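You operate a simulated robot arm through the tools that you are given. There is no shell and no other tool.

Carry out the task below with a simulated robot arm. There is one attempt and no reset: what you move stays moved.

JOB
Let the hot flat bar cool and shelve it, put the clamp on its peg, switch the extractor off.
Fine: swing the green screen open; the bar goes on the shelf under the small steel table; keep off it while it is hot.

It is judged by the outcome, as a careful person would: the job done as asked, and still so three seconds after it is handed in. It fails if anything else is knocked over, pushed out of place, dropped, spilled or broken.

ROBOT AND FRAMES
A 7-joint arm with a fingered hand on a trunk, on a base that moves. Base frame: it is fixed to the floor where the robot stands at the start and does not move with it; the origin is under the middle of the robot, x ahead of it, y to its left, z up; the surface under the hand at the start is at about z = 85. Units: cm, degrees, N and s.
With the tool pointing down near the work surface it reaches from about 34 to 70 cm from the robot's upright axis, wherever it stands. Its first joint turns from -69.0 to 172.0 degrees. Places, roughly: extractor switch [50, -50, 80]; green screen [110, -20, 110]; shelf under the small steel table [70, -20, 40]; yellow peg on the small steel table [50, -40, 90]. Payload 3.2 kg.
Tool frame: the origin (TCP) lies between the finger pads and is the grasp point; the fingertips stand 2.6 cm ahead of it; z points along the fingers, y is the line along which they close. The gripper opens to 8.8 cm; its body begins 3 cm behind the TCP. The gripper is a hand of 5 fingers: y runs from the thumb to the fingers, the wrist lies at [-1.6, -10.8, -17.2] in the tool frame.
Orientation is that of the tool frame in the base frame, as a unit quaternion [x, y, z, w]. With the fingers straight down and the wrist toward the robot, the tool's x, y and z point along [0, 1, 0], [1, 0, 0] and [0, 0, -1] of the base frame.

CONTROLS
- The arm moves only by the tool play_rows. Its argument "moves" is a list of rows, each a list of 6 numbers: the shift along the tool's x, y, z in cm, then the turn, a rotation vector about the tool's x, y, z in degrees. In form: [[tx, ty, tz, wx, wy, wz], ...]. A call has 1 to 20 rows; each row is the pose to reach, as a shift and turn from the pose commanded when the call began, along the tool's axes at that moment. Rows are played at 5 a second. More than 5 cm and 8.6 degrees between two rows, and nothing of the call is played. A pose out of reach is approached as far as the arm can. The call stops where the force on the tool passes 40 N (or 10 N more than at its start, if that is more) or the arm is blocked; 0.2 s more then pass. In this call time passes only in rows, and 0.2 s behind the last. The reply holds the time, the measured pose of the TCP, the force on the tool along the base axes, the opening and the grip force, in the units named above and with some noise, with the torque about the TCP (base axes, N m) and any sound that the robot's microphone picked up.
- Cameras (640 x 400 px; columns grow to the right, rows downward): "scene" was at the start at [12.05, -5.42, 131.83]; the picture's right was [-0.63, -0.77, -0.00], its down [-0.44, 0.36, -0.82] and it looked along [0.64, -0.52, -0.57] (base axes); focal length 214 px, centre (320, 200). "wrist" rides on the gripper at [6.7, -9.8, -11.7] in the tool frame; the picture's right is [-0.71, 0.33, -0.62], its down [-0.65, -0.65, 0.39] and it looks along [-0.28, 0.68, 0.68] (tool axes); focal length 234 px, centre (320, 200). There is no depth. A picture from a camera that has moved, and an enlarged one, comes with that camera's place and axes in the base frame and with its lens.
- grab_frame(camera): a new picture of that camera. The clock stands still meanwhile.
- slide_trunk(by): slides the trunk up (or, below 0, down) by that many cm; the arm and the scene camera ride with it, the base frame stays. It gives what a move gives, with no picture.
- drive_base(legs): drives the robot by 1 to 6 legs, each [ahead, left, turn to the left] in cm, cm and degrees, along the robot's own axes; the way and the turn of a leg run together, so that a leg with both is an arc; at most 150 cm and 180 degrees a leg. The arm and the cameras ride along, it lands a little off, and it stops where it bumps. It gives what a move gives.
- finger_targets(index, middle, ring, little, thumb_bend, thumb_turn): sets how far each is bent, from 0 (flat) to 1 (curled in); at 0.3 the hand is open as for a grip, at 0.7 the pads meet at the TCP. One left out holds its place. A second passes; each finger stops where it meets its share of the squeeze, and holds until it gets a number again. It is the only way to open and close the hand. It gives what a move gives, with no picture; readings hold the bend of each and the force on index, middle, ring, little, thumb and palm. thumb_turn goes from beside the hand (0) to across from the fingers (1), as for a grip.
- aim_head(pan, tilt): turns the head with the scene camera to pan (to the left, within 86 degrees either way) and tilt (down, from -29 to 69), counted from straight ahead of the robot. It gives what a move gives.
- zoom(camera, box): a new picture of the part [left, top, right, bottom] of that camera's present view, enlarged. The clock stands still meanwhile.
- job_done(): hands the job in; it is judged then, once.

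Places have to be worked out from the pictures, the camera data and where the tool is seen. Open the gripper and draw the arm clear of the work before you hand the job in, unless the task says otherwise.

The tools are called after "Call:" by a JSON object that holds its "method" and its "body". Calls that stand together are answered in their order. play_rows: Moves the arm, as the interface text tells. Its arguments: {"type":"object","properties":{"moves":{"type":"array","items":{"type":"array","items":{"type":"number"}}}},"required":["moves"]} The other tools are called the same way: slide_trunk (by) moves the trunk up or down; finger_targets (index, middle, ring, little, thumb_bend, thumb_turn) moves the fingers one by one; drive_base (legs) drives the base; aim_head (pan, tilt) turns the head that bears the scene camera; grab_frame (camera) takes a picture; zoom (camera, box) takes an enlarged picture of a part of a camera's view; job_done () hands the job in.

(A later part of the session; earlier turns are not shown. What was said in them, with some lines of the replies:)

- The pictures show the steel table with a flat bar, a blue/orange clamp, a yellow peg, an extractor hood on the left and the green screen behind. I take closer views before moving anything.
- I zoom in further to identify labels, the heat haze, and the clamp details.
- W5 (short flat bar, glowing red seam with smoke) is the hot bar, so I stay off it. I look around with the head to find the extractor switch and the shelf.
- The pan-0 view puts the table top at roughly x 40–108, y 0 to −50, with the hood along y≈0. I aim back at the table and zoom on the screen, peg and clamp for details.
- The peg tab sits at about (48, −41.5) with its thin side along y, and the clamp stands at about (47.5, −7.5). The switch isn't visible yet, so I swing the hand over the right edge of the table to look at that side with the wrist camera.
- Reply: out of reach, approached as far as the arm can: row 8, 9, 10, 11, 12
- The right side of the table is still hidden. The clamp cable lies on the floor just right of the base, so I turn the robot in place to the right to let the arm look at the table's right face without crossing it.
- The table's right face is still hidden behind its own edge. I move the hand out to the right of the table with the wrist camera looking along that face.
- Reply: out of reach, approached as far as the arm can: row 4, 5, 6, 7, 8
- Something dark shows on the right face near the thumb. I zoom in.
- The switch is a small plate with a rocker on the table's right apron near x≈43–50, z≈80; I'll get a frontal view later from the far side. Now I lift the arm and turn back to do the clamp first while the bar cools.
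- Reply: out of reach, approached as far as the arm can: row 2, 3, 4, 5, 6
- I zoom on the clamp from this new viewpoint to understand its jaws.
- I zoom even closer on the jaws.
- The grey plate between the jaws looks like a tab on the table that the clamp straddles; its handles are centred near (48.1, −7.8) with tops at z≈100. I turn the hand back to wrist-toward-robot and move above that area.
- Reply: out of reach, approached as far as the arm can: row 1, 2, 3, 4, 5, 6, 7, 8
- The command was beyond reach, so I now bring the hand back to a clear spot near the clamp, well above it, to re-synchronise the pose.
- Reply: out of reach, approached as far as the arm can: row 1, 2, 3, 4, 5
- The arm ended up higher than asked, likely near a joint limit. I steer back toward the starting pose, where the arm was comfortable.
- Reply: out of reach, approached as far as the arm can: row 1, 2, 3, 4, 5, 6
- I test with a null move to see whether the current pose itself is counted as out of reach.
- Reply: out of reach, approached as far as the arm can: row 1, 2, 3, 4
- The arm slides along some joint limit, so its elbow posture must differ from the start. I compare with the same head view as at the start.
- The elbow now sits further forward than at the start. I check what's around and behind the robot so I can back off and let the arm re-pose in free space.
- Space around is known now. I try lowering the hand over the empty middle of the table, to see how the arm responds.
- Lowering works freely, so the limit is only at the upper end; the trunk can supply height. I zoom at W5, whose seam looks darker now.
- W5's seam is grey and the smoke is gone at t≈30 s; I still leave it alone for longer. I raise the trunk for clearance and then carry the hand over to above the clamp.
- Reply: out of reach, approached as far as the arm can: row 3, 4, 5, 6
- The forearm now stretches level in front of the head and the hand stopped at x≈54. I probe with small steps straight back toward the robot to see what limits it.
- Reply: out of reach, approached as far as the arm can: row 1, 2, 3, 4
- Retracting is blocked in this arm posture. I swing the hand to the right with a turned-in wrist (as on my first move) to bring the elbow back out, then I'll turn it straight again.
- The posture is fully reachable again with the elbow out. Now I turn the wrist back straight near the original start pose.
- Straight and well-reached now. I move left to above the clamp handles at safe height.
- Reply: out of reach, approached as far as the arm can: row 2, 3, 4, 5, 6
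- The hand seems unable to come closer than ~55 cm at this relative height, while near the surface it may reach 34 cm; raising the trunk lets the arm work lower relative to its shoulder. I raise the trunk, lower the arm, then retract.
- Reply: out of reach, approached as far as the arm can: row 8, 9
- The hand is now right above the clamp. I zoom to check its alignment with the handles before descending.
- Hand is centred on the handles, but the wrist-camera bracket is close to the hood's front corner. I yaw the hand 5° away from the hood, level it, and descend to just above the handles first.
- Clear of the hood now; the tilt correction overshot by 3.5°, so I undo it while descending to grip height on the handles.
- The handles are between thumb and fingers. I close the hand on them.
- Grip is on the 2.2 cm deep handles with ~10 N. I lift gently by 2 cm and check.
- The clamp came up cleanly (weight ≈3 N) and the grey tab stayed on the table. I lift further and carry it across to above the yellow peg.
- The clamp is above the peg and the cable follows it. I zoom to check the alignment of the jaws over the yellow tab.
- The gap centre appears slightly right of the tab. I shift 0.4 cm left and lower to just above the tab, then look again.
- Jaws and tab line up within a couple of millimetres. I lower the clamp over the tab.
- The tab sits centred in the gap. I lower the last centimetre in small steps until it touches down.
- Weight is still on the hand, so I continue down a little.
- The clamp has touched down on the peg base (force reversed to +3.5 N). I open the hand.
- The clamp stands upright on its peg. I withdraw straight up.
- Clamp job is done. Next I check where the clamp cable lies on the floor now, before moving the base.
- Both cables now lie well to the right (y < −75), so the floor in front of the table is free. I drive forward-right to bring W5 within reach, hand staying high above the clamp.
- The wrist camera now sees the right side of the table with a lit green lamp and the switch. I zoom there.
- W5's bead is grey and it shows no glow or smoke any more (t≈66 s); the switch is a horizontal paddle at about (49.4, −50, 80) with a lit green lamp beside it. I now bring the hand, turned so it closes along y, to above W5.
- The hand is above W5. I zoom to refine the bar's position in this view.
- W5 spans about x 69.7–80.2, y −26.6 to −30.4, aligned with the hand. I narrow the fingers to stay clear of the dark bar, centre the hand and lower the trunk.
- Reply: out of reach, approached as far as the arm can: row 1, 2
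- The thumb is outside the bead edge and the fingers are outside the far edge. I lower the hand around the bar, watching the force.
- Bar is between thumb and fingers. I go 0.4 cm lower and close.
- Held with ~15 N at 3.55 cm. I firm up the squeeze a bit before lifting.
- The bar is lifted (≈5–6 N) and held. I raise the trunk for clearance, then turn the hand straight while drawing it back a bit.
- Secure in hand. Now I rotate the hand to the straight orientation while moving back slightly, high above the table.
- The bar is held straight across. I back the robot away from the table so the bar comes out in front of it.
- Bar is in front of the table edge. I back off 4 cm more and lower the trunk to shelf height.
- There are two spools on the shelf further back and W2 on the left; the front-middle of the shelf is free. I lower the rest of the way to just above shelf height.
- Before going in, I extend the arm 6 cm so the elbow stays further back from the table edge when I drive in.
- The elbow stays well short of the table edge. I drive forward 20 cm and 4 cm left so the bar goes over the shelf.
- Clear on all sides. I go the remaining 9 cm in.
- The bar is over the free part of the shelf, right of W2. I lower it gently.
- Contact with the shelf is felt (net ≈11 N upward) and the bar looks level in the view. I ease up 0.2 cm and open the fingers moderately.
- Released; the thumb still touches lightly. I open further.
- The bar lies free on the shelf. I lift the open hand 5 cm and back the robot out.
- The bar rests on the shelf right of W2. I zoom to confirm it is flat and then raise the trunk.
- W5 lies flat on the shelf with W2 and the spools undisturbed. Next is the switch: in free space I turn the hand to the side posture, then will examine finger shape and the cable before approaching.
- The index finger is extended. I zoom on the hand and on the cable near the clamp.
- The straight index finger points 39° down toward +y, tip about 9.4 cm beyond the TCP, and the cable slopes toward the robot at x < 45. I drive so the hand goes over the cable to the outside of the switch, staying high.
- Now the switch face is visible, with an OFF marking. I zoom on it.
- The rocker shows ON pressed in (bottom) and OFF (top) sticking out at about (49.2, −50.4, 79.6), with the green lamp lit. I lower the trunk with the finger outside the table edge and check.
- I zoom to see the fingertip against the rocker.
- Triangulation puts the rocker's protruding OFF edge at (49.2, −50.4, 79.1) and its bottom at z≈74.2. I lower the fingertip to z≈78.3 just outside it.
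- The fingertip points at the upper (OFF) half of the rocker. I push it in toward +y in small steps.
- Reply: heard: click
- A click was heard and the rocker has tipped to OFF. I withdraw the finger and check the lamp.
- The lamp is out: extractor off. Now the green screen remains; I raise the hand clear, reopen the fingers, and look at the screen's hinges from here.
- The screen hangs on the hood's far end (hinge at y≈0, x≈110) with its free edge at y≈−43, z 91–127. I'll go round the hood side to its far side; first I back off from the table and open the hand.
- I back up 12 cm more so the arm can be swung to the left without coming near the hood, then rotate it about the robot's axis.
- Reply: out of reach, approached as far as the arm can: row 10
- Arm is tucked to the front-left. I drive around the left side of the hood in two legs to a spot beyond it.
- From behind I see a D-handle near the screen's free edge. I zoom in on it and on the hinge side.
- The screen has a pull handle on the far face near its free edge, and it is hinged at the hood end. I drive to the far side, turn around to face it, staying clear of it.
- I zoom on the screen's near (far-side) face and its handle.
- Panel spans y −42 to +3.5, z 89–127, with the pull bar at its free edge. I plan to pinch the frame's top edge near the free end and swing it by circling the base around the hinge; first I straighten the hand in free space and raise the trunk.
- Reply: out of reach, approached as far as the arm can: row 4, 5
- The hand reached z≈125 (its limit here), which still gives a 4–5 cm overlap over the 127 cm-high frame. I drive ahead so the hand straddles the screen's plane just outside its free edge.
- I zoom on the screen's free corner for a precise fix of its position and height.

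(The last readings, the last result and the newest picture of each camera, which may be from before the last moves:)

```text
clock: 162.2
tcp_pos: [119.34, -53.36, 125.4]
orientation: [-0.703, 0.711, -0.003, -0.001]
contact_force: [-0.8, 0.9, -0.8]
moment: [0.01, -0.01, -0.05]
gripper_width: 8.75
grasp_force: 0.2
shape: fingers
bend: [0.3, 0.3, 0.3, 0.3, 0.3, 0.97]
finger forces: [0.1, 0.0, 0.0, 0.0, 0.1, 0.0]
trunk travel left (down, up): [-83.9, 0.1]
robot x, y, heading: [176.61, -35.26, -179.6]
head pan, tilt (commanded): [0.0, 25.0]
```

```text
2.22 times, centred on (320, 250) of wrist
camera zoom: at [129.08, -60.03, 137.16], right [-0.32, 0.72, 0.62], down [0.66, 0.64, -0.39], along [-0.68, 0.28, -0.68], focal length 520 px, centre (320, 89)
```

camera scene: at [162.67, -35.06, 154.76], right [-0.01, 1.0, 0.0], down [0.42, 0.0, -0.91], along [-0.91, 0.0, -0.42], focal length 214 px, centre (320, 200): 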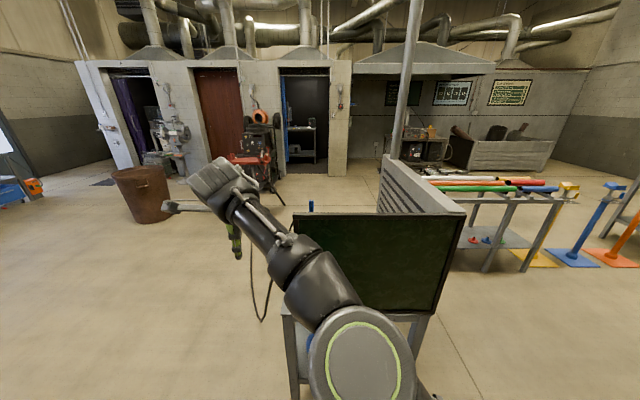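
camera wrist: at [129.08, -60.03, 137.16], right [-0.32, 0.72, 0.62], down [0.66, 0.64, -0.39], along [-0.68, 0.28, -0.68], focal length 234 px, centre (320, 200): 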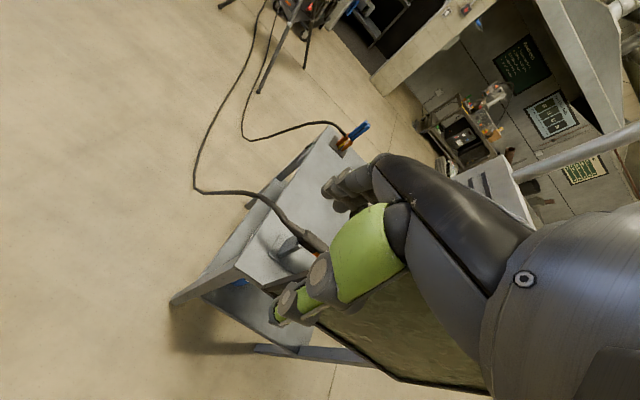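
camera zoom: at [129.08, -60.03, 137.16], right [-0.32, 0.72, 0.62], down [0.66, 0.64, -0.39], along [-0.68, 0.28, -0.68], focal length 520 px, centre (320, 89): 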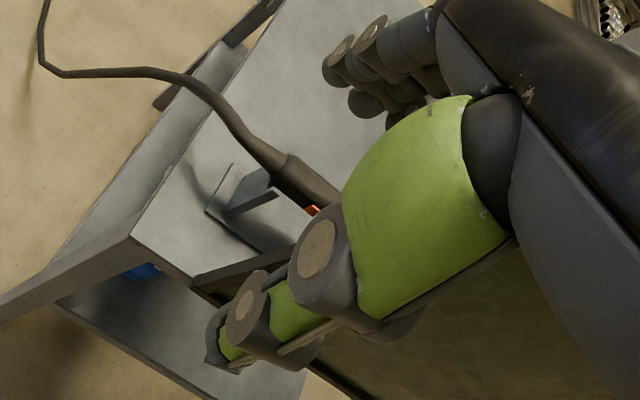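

Panel centre plane is about x≈112. I drive ahead 7 cm so thumb and fingers will straddle it, still outside the free edge.

Call:
{"method": "drive_base", "body": {"legs": [[7, 0, 0]]}}

Call:
{"method": "grab_frame", "body": {"camera": "wrist"}}

Call:
{"method": "zoom", "body": {"camera": "scene", "box": [180, 140, 340, 300]}}

```text
clock: 163.2
tcp_pos: [112.39, -53.24, 125.53]
orientation: [-0.702, 0.712, -0.003, -0.002]
contact_force: [1.1, -0.9, -0.3]
moment: [-0.01, 0.01, 0.04]
gripper_width: 8.75
grasp_force: 0.1
shape: fingers
bend: [0.3, 0.3, 0.3, 0.3, 0.3, 0.97]
finger forces: [0.0, 0.0, 0.1, 0.1, 0.0, 0.0]
trunk travel left (down, up): [-83.9, 0.1]
robot x, y, heading: [169.76, -35.43, -179.8]
head pan, tilt (commanded): [0.0, 25.0]
```

```text
taken
camera wrist: at [122.09, -59.93, 137.22], right [-0.32, 0.72, 0.62], down [0.66, 0.64, -0.39], along [-0.67, 0.28, -0.68], focal length 234 px, centre (320, 200)
```

wrist: 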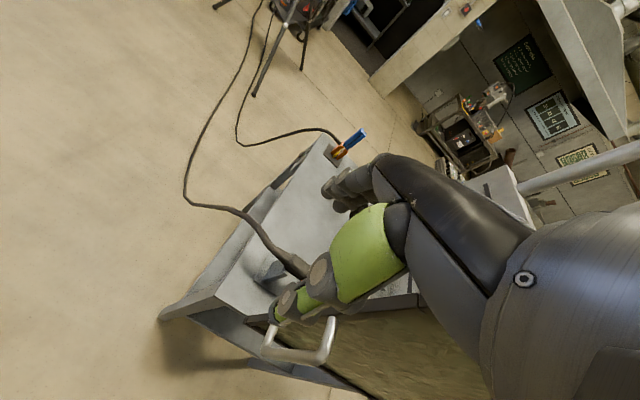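

```text
2.50 times, centred on (260, 220) of scene
camera zoom: at [155.8, -35.09, 154.76], right [-0.01, 1.0, 0.0], down [0.42, 0.0, -0.91], along [-0.91, -0.01, -0.42], focal length 536 px, centre (470, 150)
```

zoom: 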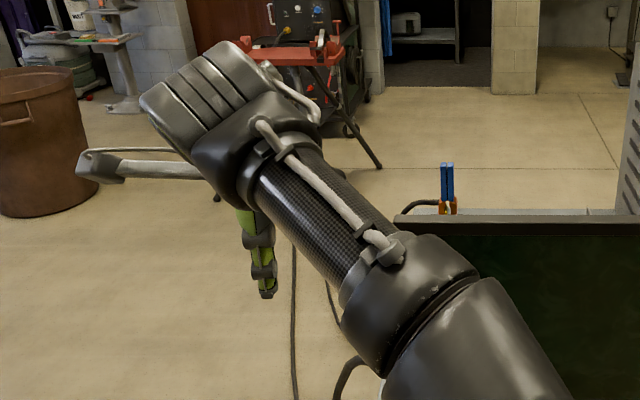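

I slide the hand sideways toward the free edge by about 6 cm and check that fingers and thumb will pass on both sides of the frame.

Call:
{"method": "play_rows", "body": {"moves": [[-1.5, 0, 0, 0, 0, 0], [-3, 0, 0, 0, 0, 0], [-4.5, 0, 0, 0, 0, 0], [-6, 0, 0, 0, 0, 0]]}}

Call:
{"method": "zoom", "body": {"camera": "wrist", "box": [220, 140, 440, 380]}}

Call:
{"method": "zoom", "body": {"camera": "scene", "box": [180, 140, 340, 300]}}

```text
clock: 164.2
tcp_pos: [112.44, -47.08, 125.33]
orientation: [-0.701, 0.713, -0.005, -0.003]
contact_force: [-1.0, 0.0, 0.0]
moment: [0.02, 0.03, 0.01]
gripper_width: 8.77
grasp_force: 0.1
shape: fingers
bend: [0.3, 0.3, 0.3, 0.3, 0.3, 0.97]
finger forces: [0.1, 0.0, 0.0, 0.1, 0.0, 0.0]
trunk travel left (down, up): [-83.9, 0.1]
robot x, y, heading: [169.24, -35.21, -179.6]
head pan, tilt (commanded): [0.0, 25.0]
```

```text
1.67 times, centred on (330, 260) of wrist
camera zoom: at [122.1, -53.81, 137.12], right [-0.32, 0.72, 0.62], down [0.66, 0.64, -0.39], along [-0.67, 0.28, -0.68], focal length 390 px, centre (303, 100)
```

zoom: 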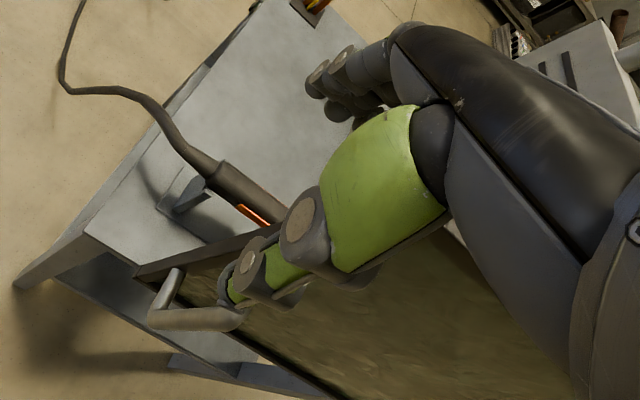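

```text
2.50 times, centred on (260, 220) of scene
camera zoom: at [155.72, -34.97, 154.75], right [-0.01, 1.0, 0.0], down [0.42, 0.0, -0.91], along [-0.91, -0.01, -0.42], focal length 536 px, centre (470, 150)
```

zoom: 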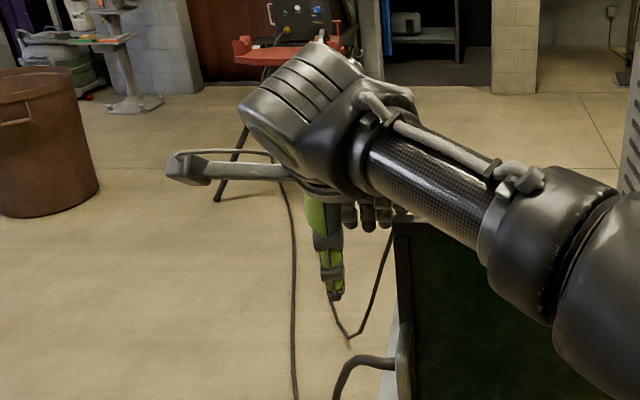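

Fingers are on the table side and the thumb on the near side of the panel. I slide on along the top edge.

Call:
{"method": "play_rows", "body": {"moves": [[-1.2, 0, 0, 0, 0, 0], [-2.4, 0, 0, 0, 0, 0], [-3.6, 0, 0, 0, 0, 0], [-4.8, 0, 0, 0, 0, 0], [-6, 0, 0, 0, 0, 0], [-7.2, 0, 0, 0, 0, 0], [-8.5, 0, 0, 0, 0, 0]]}}

Call:
{"method": "zoom", "body": {"camera": "wrist", "box": [220, 140, 440, 380]}}

Call:
{"method": "zoom", "body": {"camera": "scene", "box": [200, 140, 360, 300]}}

```text
clock: 165.8
tcp_pos: [112.5, -38.88, 125.32]
orientation: [-0.702, 0.712, -0.004, -0.001]
contact_force: [1.0, 0.2, 0.6]
moment: [0.03, 0.01, 0.04]
gripper_width: 8.76
grasp_force: 0.1
shape: fingers
bend: [0.3, 0.3, 0.3, 0.3, 0.3, 0.97]
finger forces: [0.0, 0.0, 0.1, 0.0, 0.1, 0.1]
trunk travel left (down, up): [-83.9, 0.1]
robot x, y, heading: [169.46, -35.04, -179.9]
head pan, tilt (commanded): [0.0, 25.0]
```

```text
1.67 times, centred on (330, 260) of wrist
camera zoom: at [122.22, -45.4, 137.09], right [-0.32, 0.72, 0.62], down [0.66, 0.64, -0.39], along [-0.67, 0.28, -0.68], focal length 390 px, centre (303, 100)
```

zoom: 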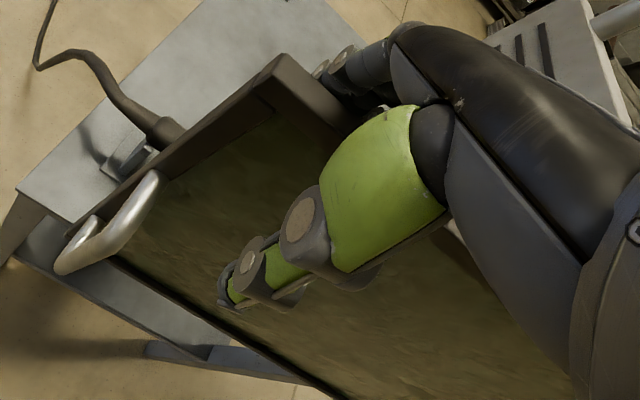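

```text
2.50 times, centred on (280, 220) of scene
camera zoom: at [155.67, -35.04, 154.75], right [-0.01, 1.0, 0.0], down [0.42, 0.0, -0.91], along [-0.91, -0.01, -0.42], focal length 536 px, centre (420, 150)
```

zoom: 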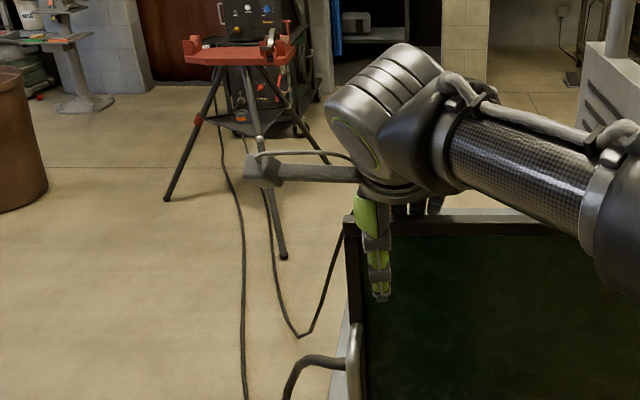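

The hand now straddles the frame: panel x 111.3–113.3, top z≈127, fingers inside, thumb outside. I close the hand loosely around it so the fingers will draw it along.

Call:
{"method": "finger_targets", "body": {"index": 0.58, "middle": 0.58, "ring": 0.58, "little": 0.58, "thumb_bend": 0.58}}

Call:
{"method": "zoom", "body": {"camera": "wrist", "box": [220, 140, 440, 380]}}

```text
clock: 166.8
tcp_pos: [112.32, -38.85, 125.23]
orientation: [-0.702, 0.712, -0.004, -0.002]
contact_force: [-1.4, 1.1, 1.0]
moment: [0.02, 0.0, 0.08]
gripper_width: 3.09
grasp_force: 0.6
shape: fingers
bend: [0.57, 0.57, 0.57, 0.56, 0.57, 0.97]
finger forces: [0.0, 0.0, 0.0, 1.9, 0.0, 0.1]
trunk travel left (down, up): [-83.9, 0.1]
robot x, y, heading: [169.45, -34.98, -179.4]
head pan, tilt (commanded): [0.0, 25.0]
```

```text
1.67 times, centred on (330, 260) of wrist
camera zoom: at [122.09, -45.45, 137.04], right [-0.32, 0.72, 0.62], down [0.66, 0.64, -0.39], along [-0.67, 0.28, -0.68], focal length 390 px, centre (303, 100)
```

zoom: 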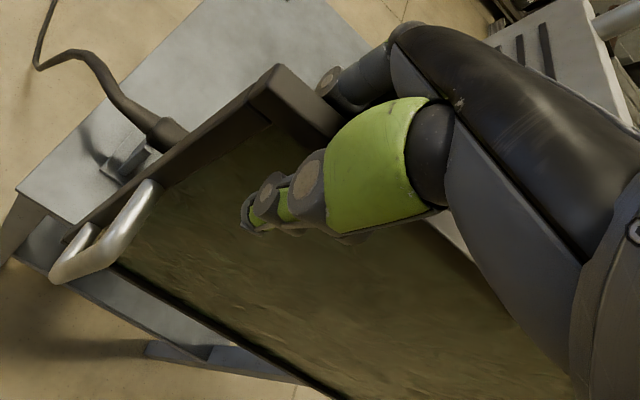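

Light contact only. I now circle the base about the hinge by a first small arc of 8° and see if the screen follows.

Call:
{"method": "drive_base", "body": {"legs": [[-5.4, -8, 8]]}}

Call:
{"method": "grab_frame", "body": {"camera": "wrist"}}

Call:
{"method": "grab_frame", "body": {"camera": "scene"}}

```text
clock: 168.0
tcp_pos: [118.27, -38.5, 125.27]
orientation: [0.749, -0.662, 0.003, 0.001]
contact_force: [-0.6, 0.0, -0.3]
moment: [0.02, 0.0, 0.03]
gripper_width: 3.12
grasp_force: 0.0
shape: fingers
bend: [0.57, 0.57, 0.57, 0.57, 0.57, 0.97]
finger forces: [0.0, 0.0, 0.0, 0.0, 0.0, 0.0]
trunk travel left (down, up): [-83.9, 0.1]
robot x, y, heading: [174.05, -26.82, -171.6]
head pan, tilt (commanded): [0.0, 25.0]
```

```text
taken
camera wrist: at [128.81, -43.68, 137.03], right [-0.42, 0.66, 0.62], down [0.57, 0.72, -0.39], along [-0.71, 0.19, -0.68], focal length 234 px, centre (320, 200)
```

wrist: 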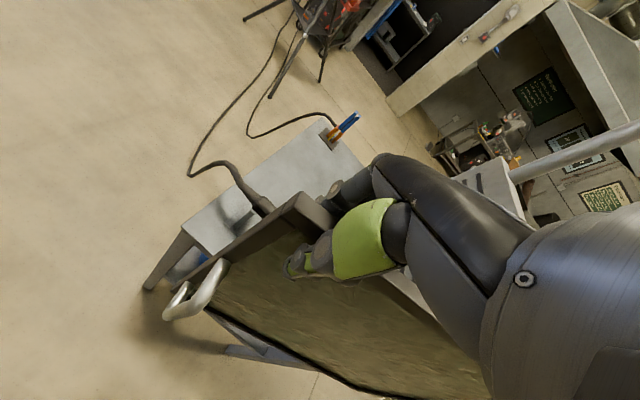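

```text
taken
camera scene: at [160.52, -28.8, 154.74], right [-0.14, 0.99, 0.0], down [0.42, 0.06, -0.91], along [-0.9, -0.13, -0.42], focal length 214 px, centre (320, 200)
```

scene: 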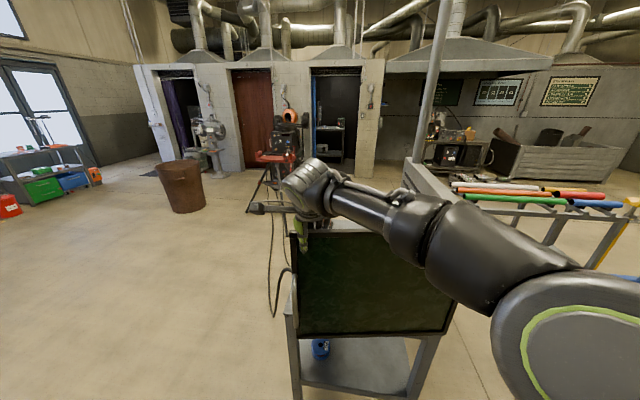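

The screen follows freely. I continue the arc in two 15° legs and check.

Call:
{"method": "drive_base", "body": {"legs": [[-10.1, -15, 15], [-10.1, -15, 15]]}}

Call:
{"method": "grab_frame", "body": {"camera": "wrist"}}

Call:
{"method": "grab_frame", "body": {"camera": "scene"}}

```text
clock: 170.6
tcp_pos: [138.24, -30.07, 125.23]
orientation: [0.896, -0.443, 0.004, -0.001]
contact_force: [-0.1, 0.1, -0.6]
moment: [0.01, 0.0, 0.01]
gripper_width: 3.11
grasp_force: 0.1
shape: fingers
bend: [0.57, 0.57, 0.57, 0.57, 0.57, 0.97]
finger forces: [0.0, 0.0, 0.0, 0.0, 0.0, 0.1]
trunk travel left (down, up): [-83.9, 0.1]
robot x, y, heading: [180.94, 8.34, -141.4]
head pan, tilt (commanded): [0.0, 25.0]
```

```text
taken
camera wrist: at [149.99, -29.27, 137.0], right [-0.7, 0.36, 0.62], down [0.13, 0.91, -0.39], along [-0.71, -0.19, -0.68], focal length 234 px, centre (320, 200)
```

wrist: 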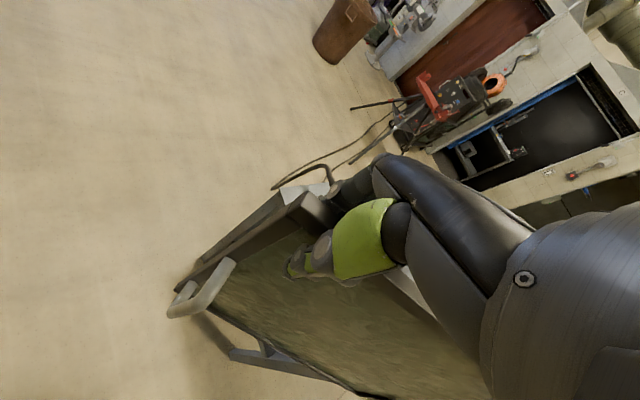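

```text
taken
camera scene: at [169.99, -0.54, 154.74], right [-0.62, 0.78, 0.0], down [0.33, 0.26, -0.91], along [-0.71, -0.56, -0.42], focal length 214 px, centre (320, 200)
```

scene: 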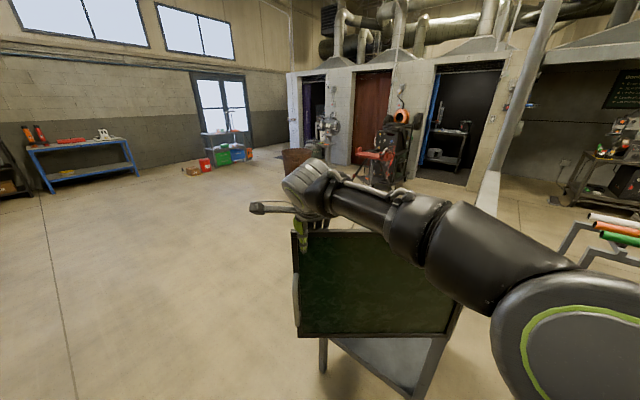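

About 38° open, forces near zero. I continue with two more legs.

Call:
{"method": "drive_base", "body": {"legs": [[-10.1, -15, 15], [-10.1, -15, 15]]}}

Call:
{"method": "grab_frame", "body": {"camera": "wrist"}}

Call:
{"method": "grab_frame", "body": {"camera": "scene"}}

```text
clock: 173.2
tcp_pos: [149.66, -15.01, 125.37]
orientation: [0.977, -0.214, 0.005, 0.01]
contact_force: [-9.9, -21.0, -3.0]
moment: [0.33, -0.24, 0.27]
gripper_width: 3.93
grasp_force: 11.1
shape: fingers
bend: [0.49, 0.57, 0.56, 0.53, 0.57, 0.97]
finger forces: [13.1, 0.0, 0.6, 8.5, 0.0, 0.0]
trunk travel left (down, up): [-83.9, 0.1]
robot x, y, heading: [170.08, 40.07, -113.3]
head pan, tilt (commanded): [0.0, 25.0]
stopped in leg 2: the force on the tool passed its limit at 45 N (the readings are from after the stop); the commanded pose is now the measured one
```

```text
taken
camera wrist: at [159.8, -8.62, 137.13], right [-0.78, 0.01, 0.62], down [-0.31, 0.86, -0.41], along [-0.54, -0.52, -0.67], focal length 234 px, centre (320, 200)
```

wrist: 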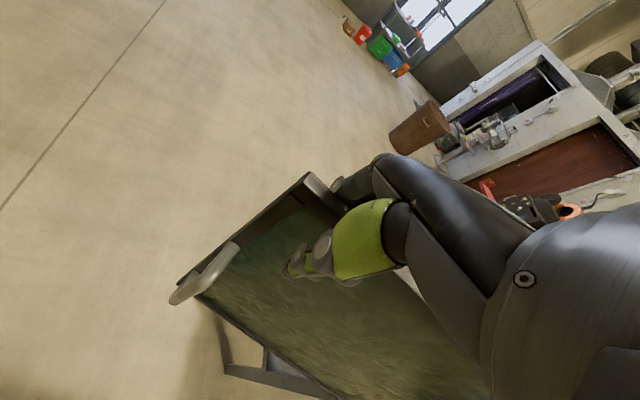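

```text
taken
camera scene: at [164.36, 26.19, 154.61], right [-0.92, 0.39, 0.0], down [0.17, 0.4, -0.9], along [-0.36, -0.83, -0.43], focal length 214 px, centre (320, 200)
```

scene: 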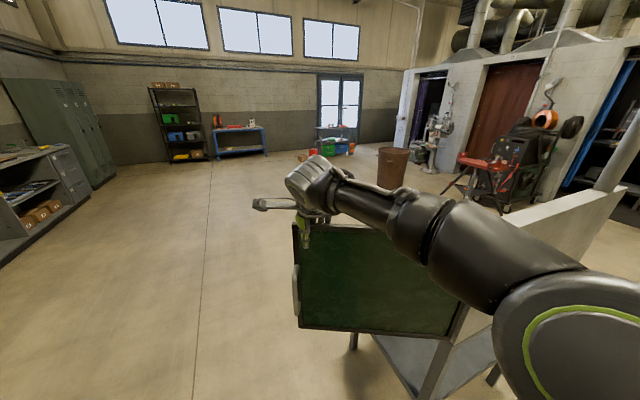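

At about 64° the force rose sharply and the drive stopped by itself, which suggests the hinge stop. I open the hand to relieve it and inspect.

Call:
{"method": "finger_targets", "body": {"index": 0.3, "middle": 0.3, "ring": 0.3, "little": 0.3, "thumb_bend": 0.3}}

Call:
{"method": "grab_frame", "body": {"camera": "wrist"}}

Call:
{"method": "aim_head", "body": {"pan": -25, "tilt": 35}}

Call:
{"method": "grab_frame", "body": {"camera": "scene"}}

```text
clock: 174.2
tcp_pos: [150.22, -14.12, 125.97]
orientation: [0.977, -0.213, 0.005, 0.013]
contact_force: [-0.3, -0.1, 0.5]
moment: [0.0, 0.03, -0.02]
gripper_width: 8.77
grasp_force: 0.3
shape: fingers
bend: [0.3, 0.3, 0.3, 0.3, 0.3, 0.97]
finger forces: [0.0, 0.0, 0.0, 0.0, 0.1, 0.1]
trunk travel left (down, up): [-83.9, 0.1]
robot x, y, heading: [170.04, 40.52, -113.0]
head pan, tilt (commanded): [0.0, 25.0]
```

```text
taken
camera wrist: at [160.28, -7.59, 137.55], right [-0.78, 0.01, 0.62], down [-0.32, 0.85, -0.41], along [-0.53, -0.52, -0.67], focal length 234 px, centre (320, 200)
```

wrist: 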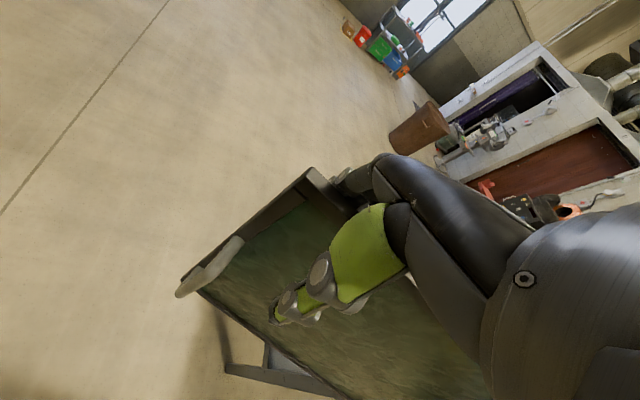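

```text
clock: 175.1
tcp_pos: [150.13, -14.1, 126.04]
orientation: [0.977, -0.212, 0.004, 0.013]
contact_force: [-0.9, 0.3, -0.1]
moment: [-0.01, -0.01, 0.0]
gripper_width: 8.76
grasp_force: 0.0
shape: fingers
bend: [0.3, 0.3, 0.3, 0.3, 0.3, 0.97]
finger forces: [0.1, 0.0, 0.1, 0.0, 0.0, 0.0]
trunk travel left (down, up): [-83.9, 0.1]
robot x, y, heading: [170.03, 39.93, -113.2]
head pan, tilt (commanded): [-25.0, 35.0]
```

```text
taken
camera scene: at [161.79, 29.9, 153.17], right [-0.67, 0.74, 0.0], down [0.43, 0.38, -0.82], along [-0.61, -0.55, -0.57], focal length 214 px, centre (320, 200)
```

scene: 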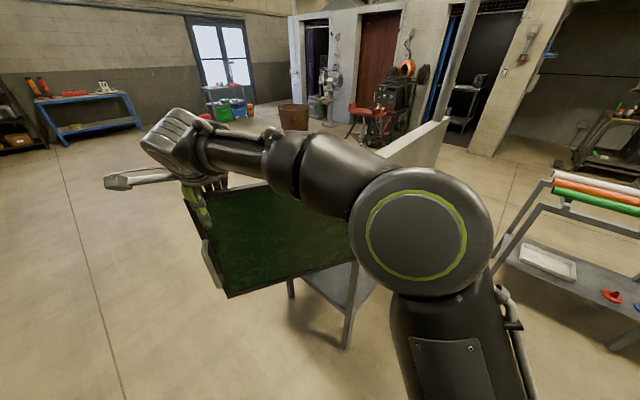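

The panel has stayed at ≈63° and the resistance was purely tangential at 45 N, so it is at its hinge stop, fully open. I slide the open hand outward along the frame's top edge until it is clear of the free end.

Call:
{"method": "play_rows", "body": {"moves": [[2, 0.05, 0, 0, 0, 0], [4, 0.1, 0, 0, 0, 0], [6, 0.2, 0, 0, 0, 0], [8, 0.3, 0, 0, 0, 0], [10, 0.4, 0, 0, 0, 0], [12, 0.5, 0, 0, 0, 0], [14.5, 0.5, 0, 0, 0, 0]]}}

Call:
{"method": "grab_frame", "body": {"camera": "wrist"}}

Call:
{"method": "grab_frame", "body": {"camera": "scene"}}

```text
clock: 176.9
tcp_pos: [158.97, -20.18, 127.23]
orientation: [0.971, -0.236, 0.026, 0.015]
contact_force: [0.0, -0.3, 0.3]
moment: [0.0, -0.06, -0.01]
gripper_width: 8.78
grasp_force: 0.1
shape: fingers
bend: [0.3, 0.3, 0.3, 0.3, 0.3, 0.97]
finger forces: [0.0, 0.0, 0.1, 0.0, 0.0, 0.0]
out of reach, approached as far as the arm can: row 7
trunk travel left (down, up): [-83.9, 0.1]
robot x, y, heading: [170.01, 40.35, -113.3]
head pan, tilt (commanded): [-25.0, 35.0]
stopped in row 7: the arm was blocked; the commanded pose is now the measured one
```

```text
taken
camera wrist: at [168.85, -14.01, 139.18], right [-0.81, 0.05, 0.59], down [-0.26, 0.86, -0.44], along [-0.53, -0.5, -0.68], focal length 234 px, centre (320, 200)
```

wrist: 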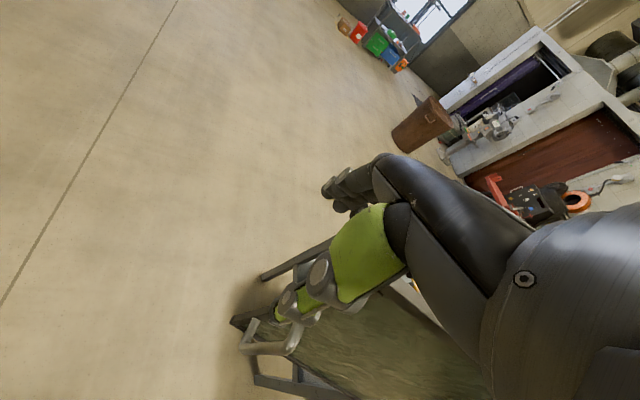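

```text
taken
camera scene: at [161.68, 30.07, 153.17], right [-0.67, 0.75, 0.0], down [0.43, 0.38, -0.82], along [-0.61, -0.55, -0.57], focal length 214 px, centre (320, 200)
```

scene: 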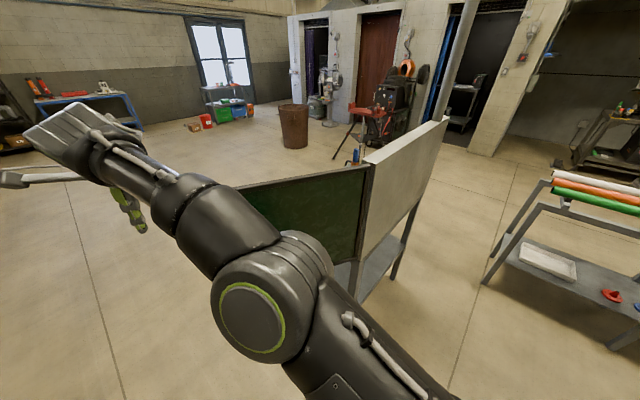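

The arm reported being blocked near the end of that slide. I look closely for any contact between the arm and the panel.

Call:
{"method": "zoom", "body": {"camera": "scene", "box": [170, 130, 420, 330]}}

Call:
{"method": "zoom", "body": {"camera": "wrist", "box": [220, 180, 460, 400]}}

Call:
{"method": "aim_head", "body": {"pan": 10, "tilt": 40}}

Call:
{"method": "grab_frame", "body": {"camera": "scene"}}

```text
2.00 times, centred on (295, 230) of scene
camera zoom: at [161.68, 30.07, 153.17], right [-0.67, 0.75, 0.0], down [0.43, 0.38, -0.82], along [-0.61, -0.55, -0.57], focal length 429 px, centre (370, 140)
```

zoom: 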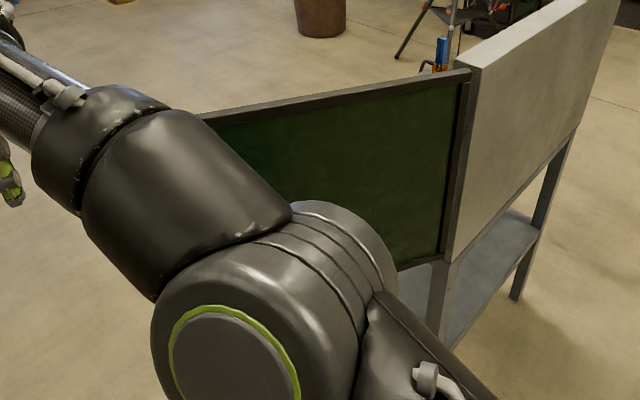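

```text
1.82 times, centred on (340, 290) of wrist
camera zoom: at [168.85, -14.01, 139.18], right [-0.81, 0.05, 0.59], down [-0.26, 0.86, -0.44], along [-0.53, -0.5, -0.68], focal length 426 px, centre (284, 36)
```

zoom: 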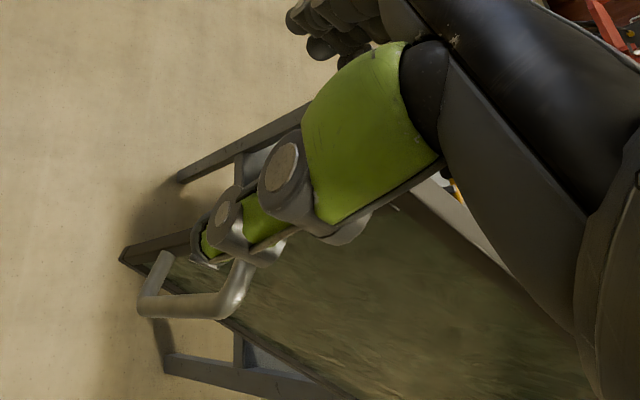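

```text
clock: 177.9
tcp_pos: [159.06, -20.27, 127.27]
orientation: [0.971, -0.235, 0.025, 0.014]
contact_force: [0.1, -0.2, -0.1]
moment: [0.01, 0.0, -0.02]
gripper_width: 8.77
grasp_force: 0.0
shape: fingers
bend: [0.3, 0.3, 0.3, 0.3, 0.3, 0.97]
finger forces: [0.0, 0.0, 0.0, 0.0, 0.0, 0.1]
trunk travel left (down, up): [-83.9, 0.1]
robot x, y, heading: [170.19, 40.21, -113.5]
head pan, tilt (commanded): [10.0, 40.0]
```

```text
taken
camera scene: at [166.4, 27.52, 152.41], right [-0.97, 0.23, 0.0], down [0.15, 0.63, -0.77], along [-0.18, -0.75, -0.64], focal length 214 px, centre (320, 200)
```

scene: 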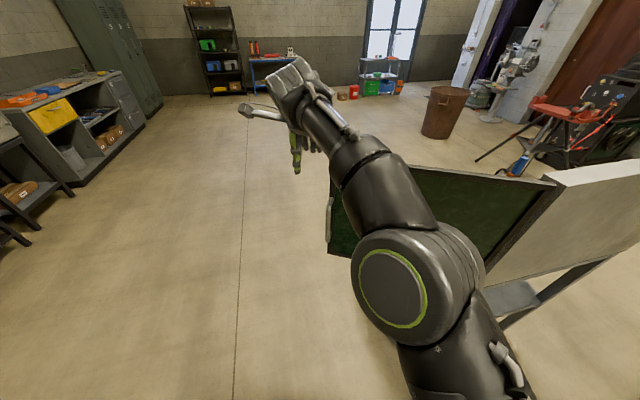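

No visible contact: the reading is zero and the arm simply ran out of reach with the hand almost past the free end. I shift the whole robot 9 cm to its left to take the hand clear, then back away.

Call:
{"method": "drive_base", "body": {"legs": [[0, 9, 0]]}}

Call:
{"method": "grab_frame", "body": {"camera": "wrist"}}

Call:
{"method": "grab_frame", "body": {"camera": "scene"}}

```text
clock: 179.0
tcp_pos: [167.13, -23.79, 127.18]
orientation: [0.971, -0.237, 0.025, 0.016]
contact_force: [-0.4, -0.1, -0.4]
moment: [0.02, -0.01, 0.04]
gripper_width: 8.78
grasp_force: 0.1
shape: fingers
bend: [0.3, 0.3, 0.3, 0.3, 0.3, 0.97]
finger forces: [0.1, 0.0, 0.1, 0.0, 0.0, 0.1]
trunk travel left (down, up): [-83.9, 0.1]
robot x, y, heading: [178.54, 36.76, -113.2]
head pan, tilt (commanded): [10.0, 40.0]
```

```text
taken
camera wrist: at [177.08, -17.6, 139.23], right [-0.81, 0.06, 0.59], down [-0.26, 0.86, -0.44], along [-0.53, -0.51, -0.68], focal length 234 px, centre (320, 200)
```

wrist: 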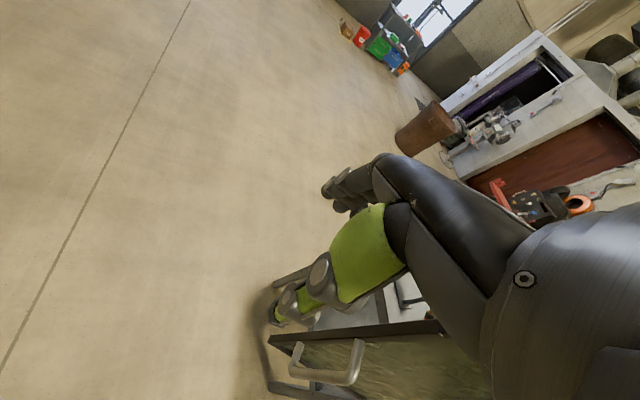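

```text
taken
camera scene: at [174.54, 24.02, 152.41], right [-0.97, 0.23, 0.0], down [0.15, 0.63, -0.77], along [-0.18, -0.75, -0.64], focal length 214 px, centre (320, 200)
```

scene: 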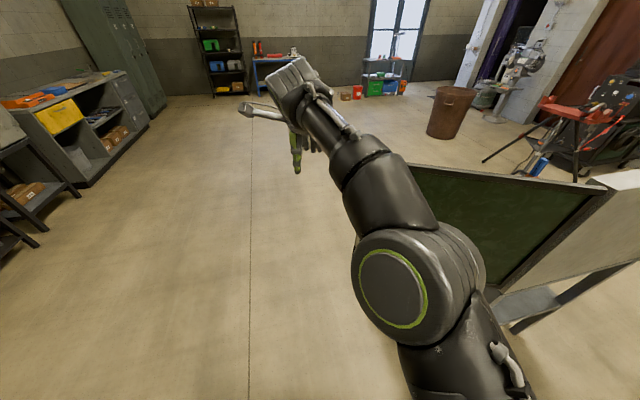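

The hand is clear and the screen stays open. I back the robot away and then look at the whole scene.

Call:
{"method": "drive_base", "body": {"legs": [[-35, 0, 0]]}}

Call:
{"method": "aim_head", "body": {"pan": -30, "tilt": 30}}

Call:
{"method": "grab_frame", "body": {"camera": "scene"}}

```text
clock: 181.2
tcp_pos: [180.92, 8.32, 127.26]
orientation: [0.971, -0.236, 0.027, 0.015]
contact_force: [-0.7, -0.2, 0.0]
moment: [-0.03, -0.03, 0.0]
gripper_width: 8.81
grasp_force: 0.0
shape: fingers
bend: [0.3, 0.3, 0.3, 0.3, 0.3, 0.97]
finger forces: [0.1, 0.1, 0.0, 0.0, 0.0, 0.1]
trunk travel left (down, up): [-83.9, 0.1]
robot x, y, heading: [192.21, 68.84, -113.0]
head pan, tilt (commanded): [10.0, 40.0]
```

```text
clock: 182.3
tcp_pos: [180.99, 8.44, 127.46]
orientation: [0.971, -0.236, 0.026, 0.015]
contact_force: [0.0, 0.2, 0.1]
moment: [0.0, -0.01, 0.01]
gripper_width: 8.78
grasp_force: 0.0
shape: fingers
bend: [0.3, 0.3, 0.3, 0.3, 0.3, 0.97]
finger forces: [0.0, 0.0, 0.0, 0.0, 0.0, 0.0]
trunk travel left (down, up): [-83.9, 0.1]
robot x, y, heading: [191.85, 68.59, -113.3]
head pan, tilt (commanded): [-30.0, 30.0]
```

```text
taken
camera scene: at [183.16, 59.09, 153.94], right [-0.6, 0.8, 0.0], down [0.4, 0.3, -0.87], along [-0.69, -0.52, -0.5], focal length 214 px, centre (320, 200)
```

scene: 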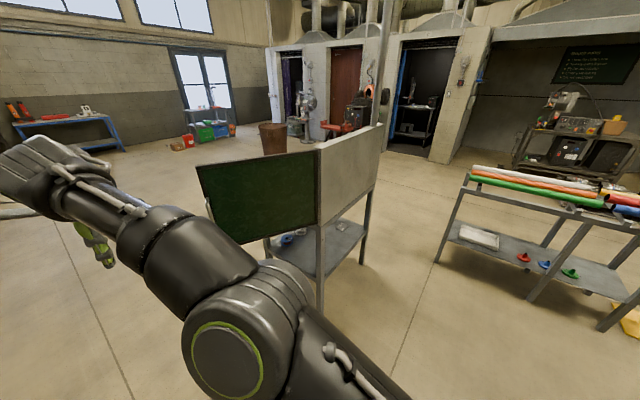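

The screen stands open at its stop. I zoom in for a final check of the screen, shelf and clamp.

Call:
{"method": "zoom", "body": {"camera": "scene", "box": [180, 120, 400, 300]}}

Call:
{"method": "drive_base", "body": {"legs": [[0, 30, 0]]}}

Call:
{"method": "aim_head", "body": {"pan": -45, "tilt": 25}}

Call:
{"method": "grab_frame", "body": {"camera": "scene"}}

```text
2.22 times, centred on (290, 210) of scene
camera zoom: at [183.16, 59.09, 153.94], right [-0.6, 0.8, 0.0], down [0.4, 0.3, -0.87], along [-0.69, -0.52, -0.5], focal length 477 px, centre (387, 178)
```

zoom: 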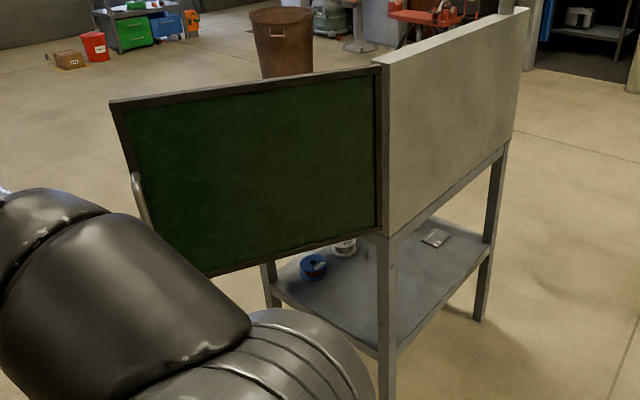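

```text
clock: 184.4
tcp_pos: [208.28, -3.34, 127.32]
orientation: [0.971, -0.236, 0.026, 0.016]
contact_force: [-0.7, 0.1, -0.1]
moment: [0.02, 0.01, -0.03]
gripper_width: 8.74
grasp_force: 0.1
shape: fingers
bend: [0.3, 0.3, 0.3, 0.3, 0.3, 0.97]
finger forces: [0.0, 0.1, 0.1, 0.1, 0.0, 0.1]
trunk travel left (down, up): [-83.9, 0.1]
robot x, y, heading: [219.61, 57.27, -113.0]
head pan, tilt (commanded): [-30.0, 30.0]
```

```text
clock: 185.1
tcp_pos: [208.13, -3.37, 127.45]
orientation: [0.971, -0.236, 0.026, 0.015]
contact_force: [-0.6, -0.3, -0.6]
moment: [-0.02, -0.01, 0.0]
gripper_width: 8.76
grasp_force: 0.1
shape: fingers
bend: [0.3, 0.3, 0.3, 0.3, 0.3, 0.97]
finger forces: [0.0, 0.1, 0.0, 0.1, 0.1, 0.0]
trunk travel left (down, up): [-83.9, 0.1]
robot x, y, heading: [219.59, 57.1, -112.9]
head pan, tilt (commanded): [-45.0, 25.0]
```

```text
taken
camera scene: at [209.22, 49.36, 154.74], right [-0.37, 0.93, 0.0], down [0.39, 0.16, -0.91], along [-0.84, -0.34, -0.42], focal length 214 px, centre (320, 200)
```

scene: 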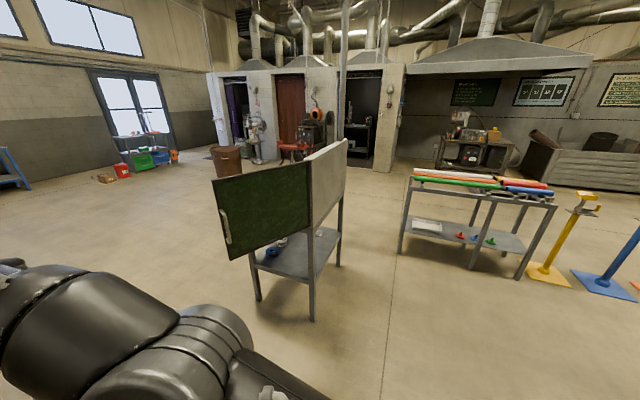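

The screen is open and the shelf looks right from here. I move to a spot from which the table top is visible for a last check of the clamp and other items.

Call:
{"method": "drive_base", "body": {"legs": [[105, 25, 0]]}}

Call:
{"method": "aim_head", "body": {"pan": -78, "tilt": 25}}

Call:
{"method": "grab_frame", "body": {"camera": "scene"}}

Call:
{"method": "zoom", "body": {"camera": "scene", "box": [200, 130, 440, 300]}}

```text
clock: 190.7
tcp_pos: [189.88, -109.37, 127.52]
orientation: [0.971, -0.236, 0.026, 0.016]
contact_force: [0.5, -0.6, -0.5]
moment: [-0.01, 0.01, -0.01]
gripper_width: 8.79
grasp_force: 0.0
shape: fingers
bend: [0.3, 0.3, 0.3, 0.3, 0.3, 0.97]
finger forces: [0.0, 0.0, 0.0, 0.0, 0.0, 0.1]
trunk travel left (down, up): [-83.9, 0.1]
robot x, y, heading: [201.11, -48.41, -113.2]
head pan, tilt (commanded): [-45.0, 25.0]
```

```text
clock: 191.6
tcp_pos: [189.86, -109.36, 127.34]
orientation: [0.971, -0.237, 0.026, 0.016]
contact_force: [0.1, -0.2, -0.1]
moment: [0.01, -0.02, 0.01]
gripper_width: 8.76
grasp_force: 0.0
shape: fingers
bend: [0.3, 0.3, 0.3, 0.3, 0.3, 0.97]
finger forces: [0.0, 0.0, 0.1, 0.1, 0.0, 0.0]
trunk travel left (down, up): [-83.9, 0.1]
robot x, y, heading: [200.96, -48.89, -113.5]
head pan, tilt (commanded): [-78.0, 25.0]
```

```text
taken
camera scene: at [190.29, -51.5, 154.74], right [0.19, 0.98, 0.0], down [0.41, -0.08, -0.91], along [-0.89, 0.18, -0.42], focal length 214 px, centre (320, 200)
```

scene: 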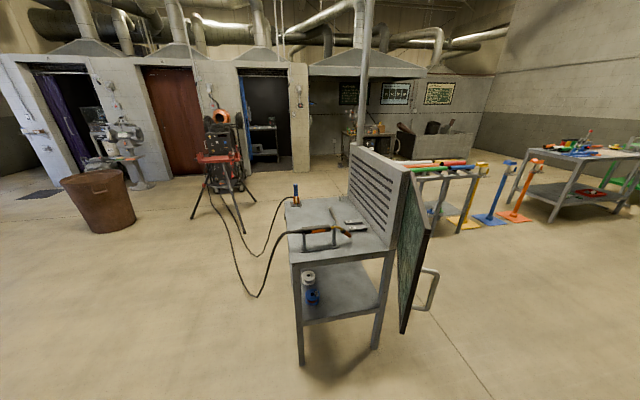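

```text
2.35 times, centred on (320, 215) of scene
camera zoom: at [190.29, -51.5, 154.74], right [0.19, 0.98, 0.0], down [0.41, -0.08, -0.91], along [-0.89, 0.18, -0.42], focal length 505 px, centre (320, 165)
```

zoom: 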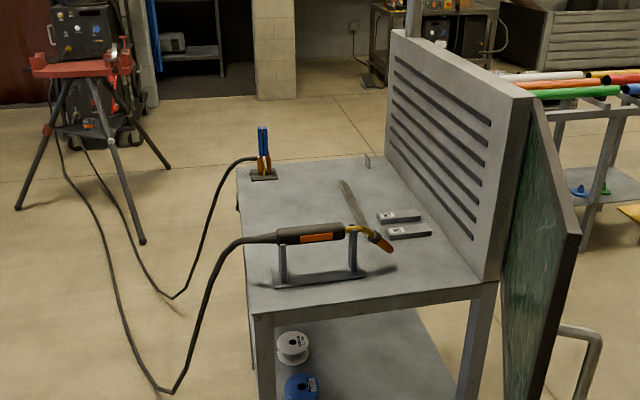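

The clamp stands on its peg, the torch and the other pieces are where they were, the spools and W5 are on the shelf, the extractor lamp is off and the screen is swung open. The hand is empty, open and well clear, so I hand the job in.

Call:
{"method": "job_done", "body": {}}

```text
The job is handed in.
```

The job is handed in; I can't see how it was judged.

- **Hot flat bar (W5):** I kept off it until the seam had gone grey and the smoke had stopped, then picked it up at about 74 s. It lies flat on the shelf under the small steel table, to the right of W2.
- **Clamp:** it stands upright on the yellow peg, with the tab between its jaws.
- **Extractor:** I pressed the rocker to OFF, heard a click, and the green lamp went out.
- **Green screen:** I swung it open to about 62°. It moved freely until it stopped hard at about 45 N, so I took that as the hinge's end stop and did not force it further.

In the final look over the table, the torch, W6, W7, the long dark bar and the spools were undisturbed. The hand was open and well clear of the work.
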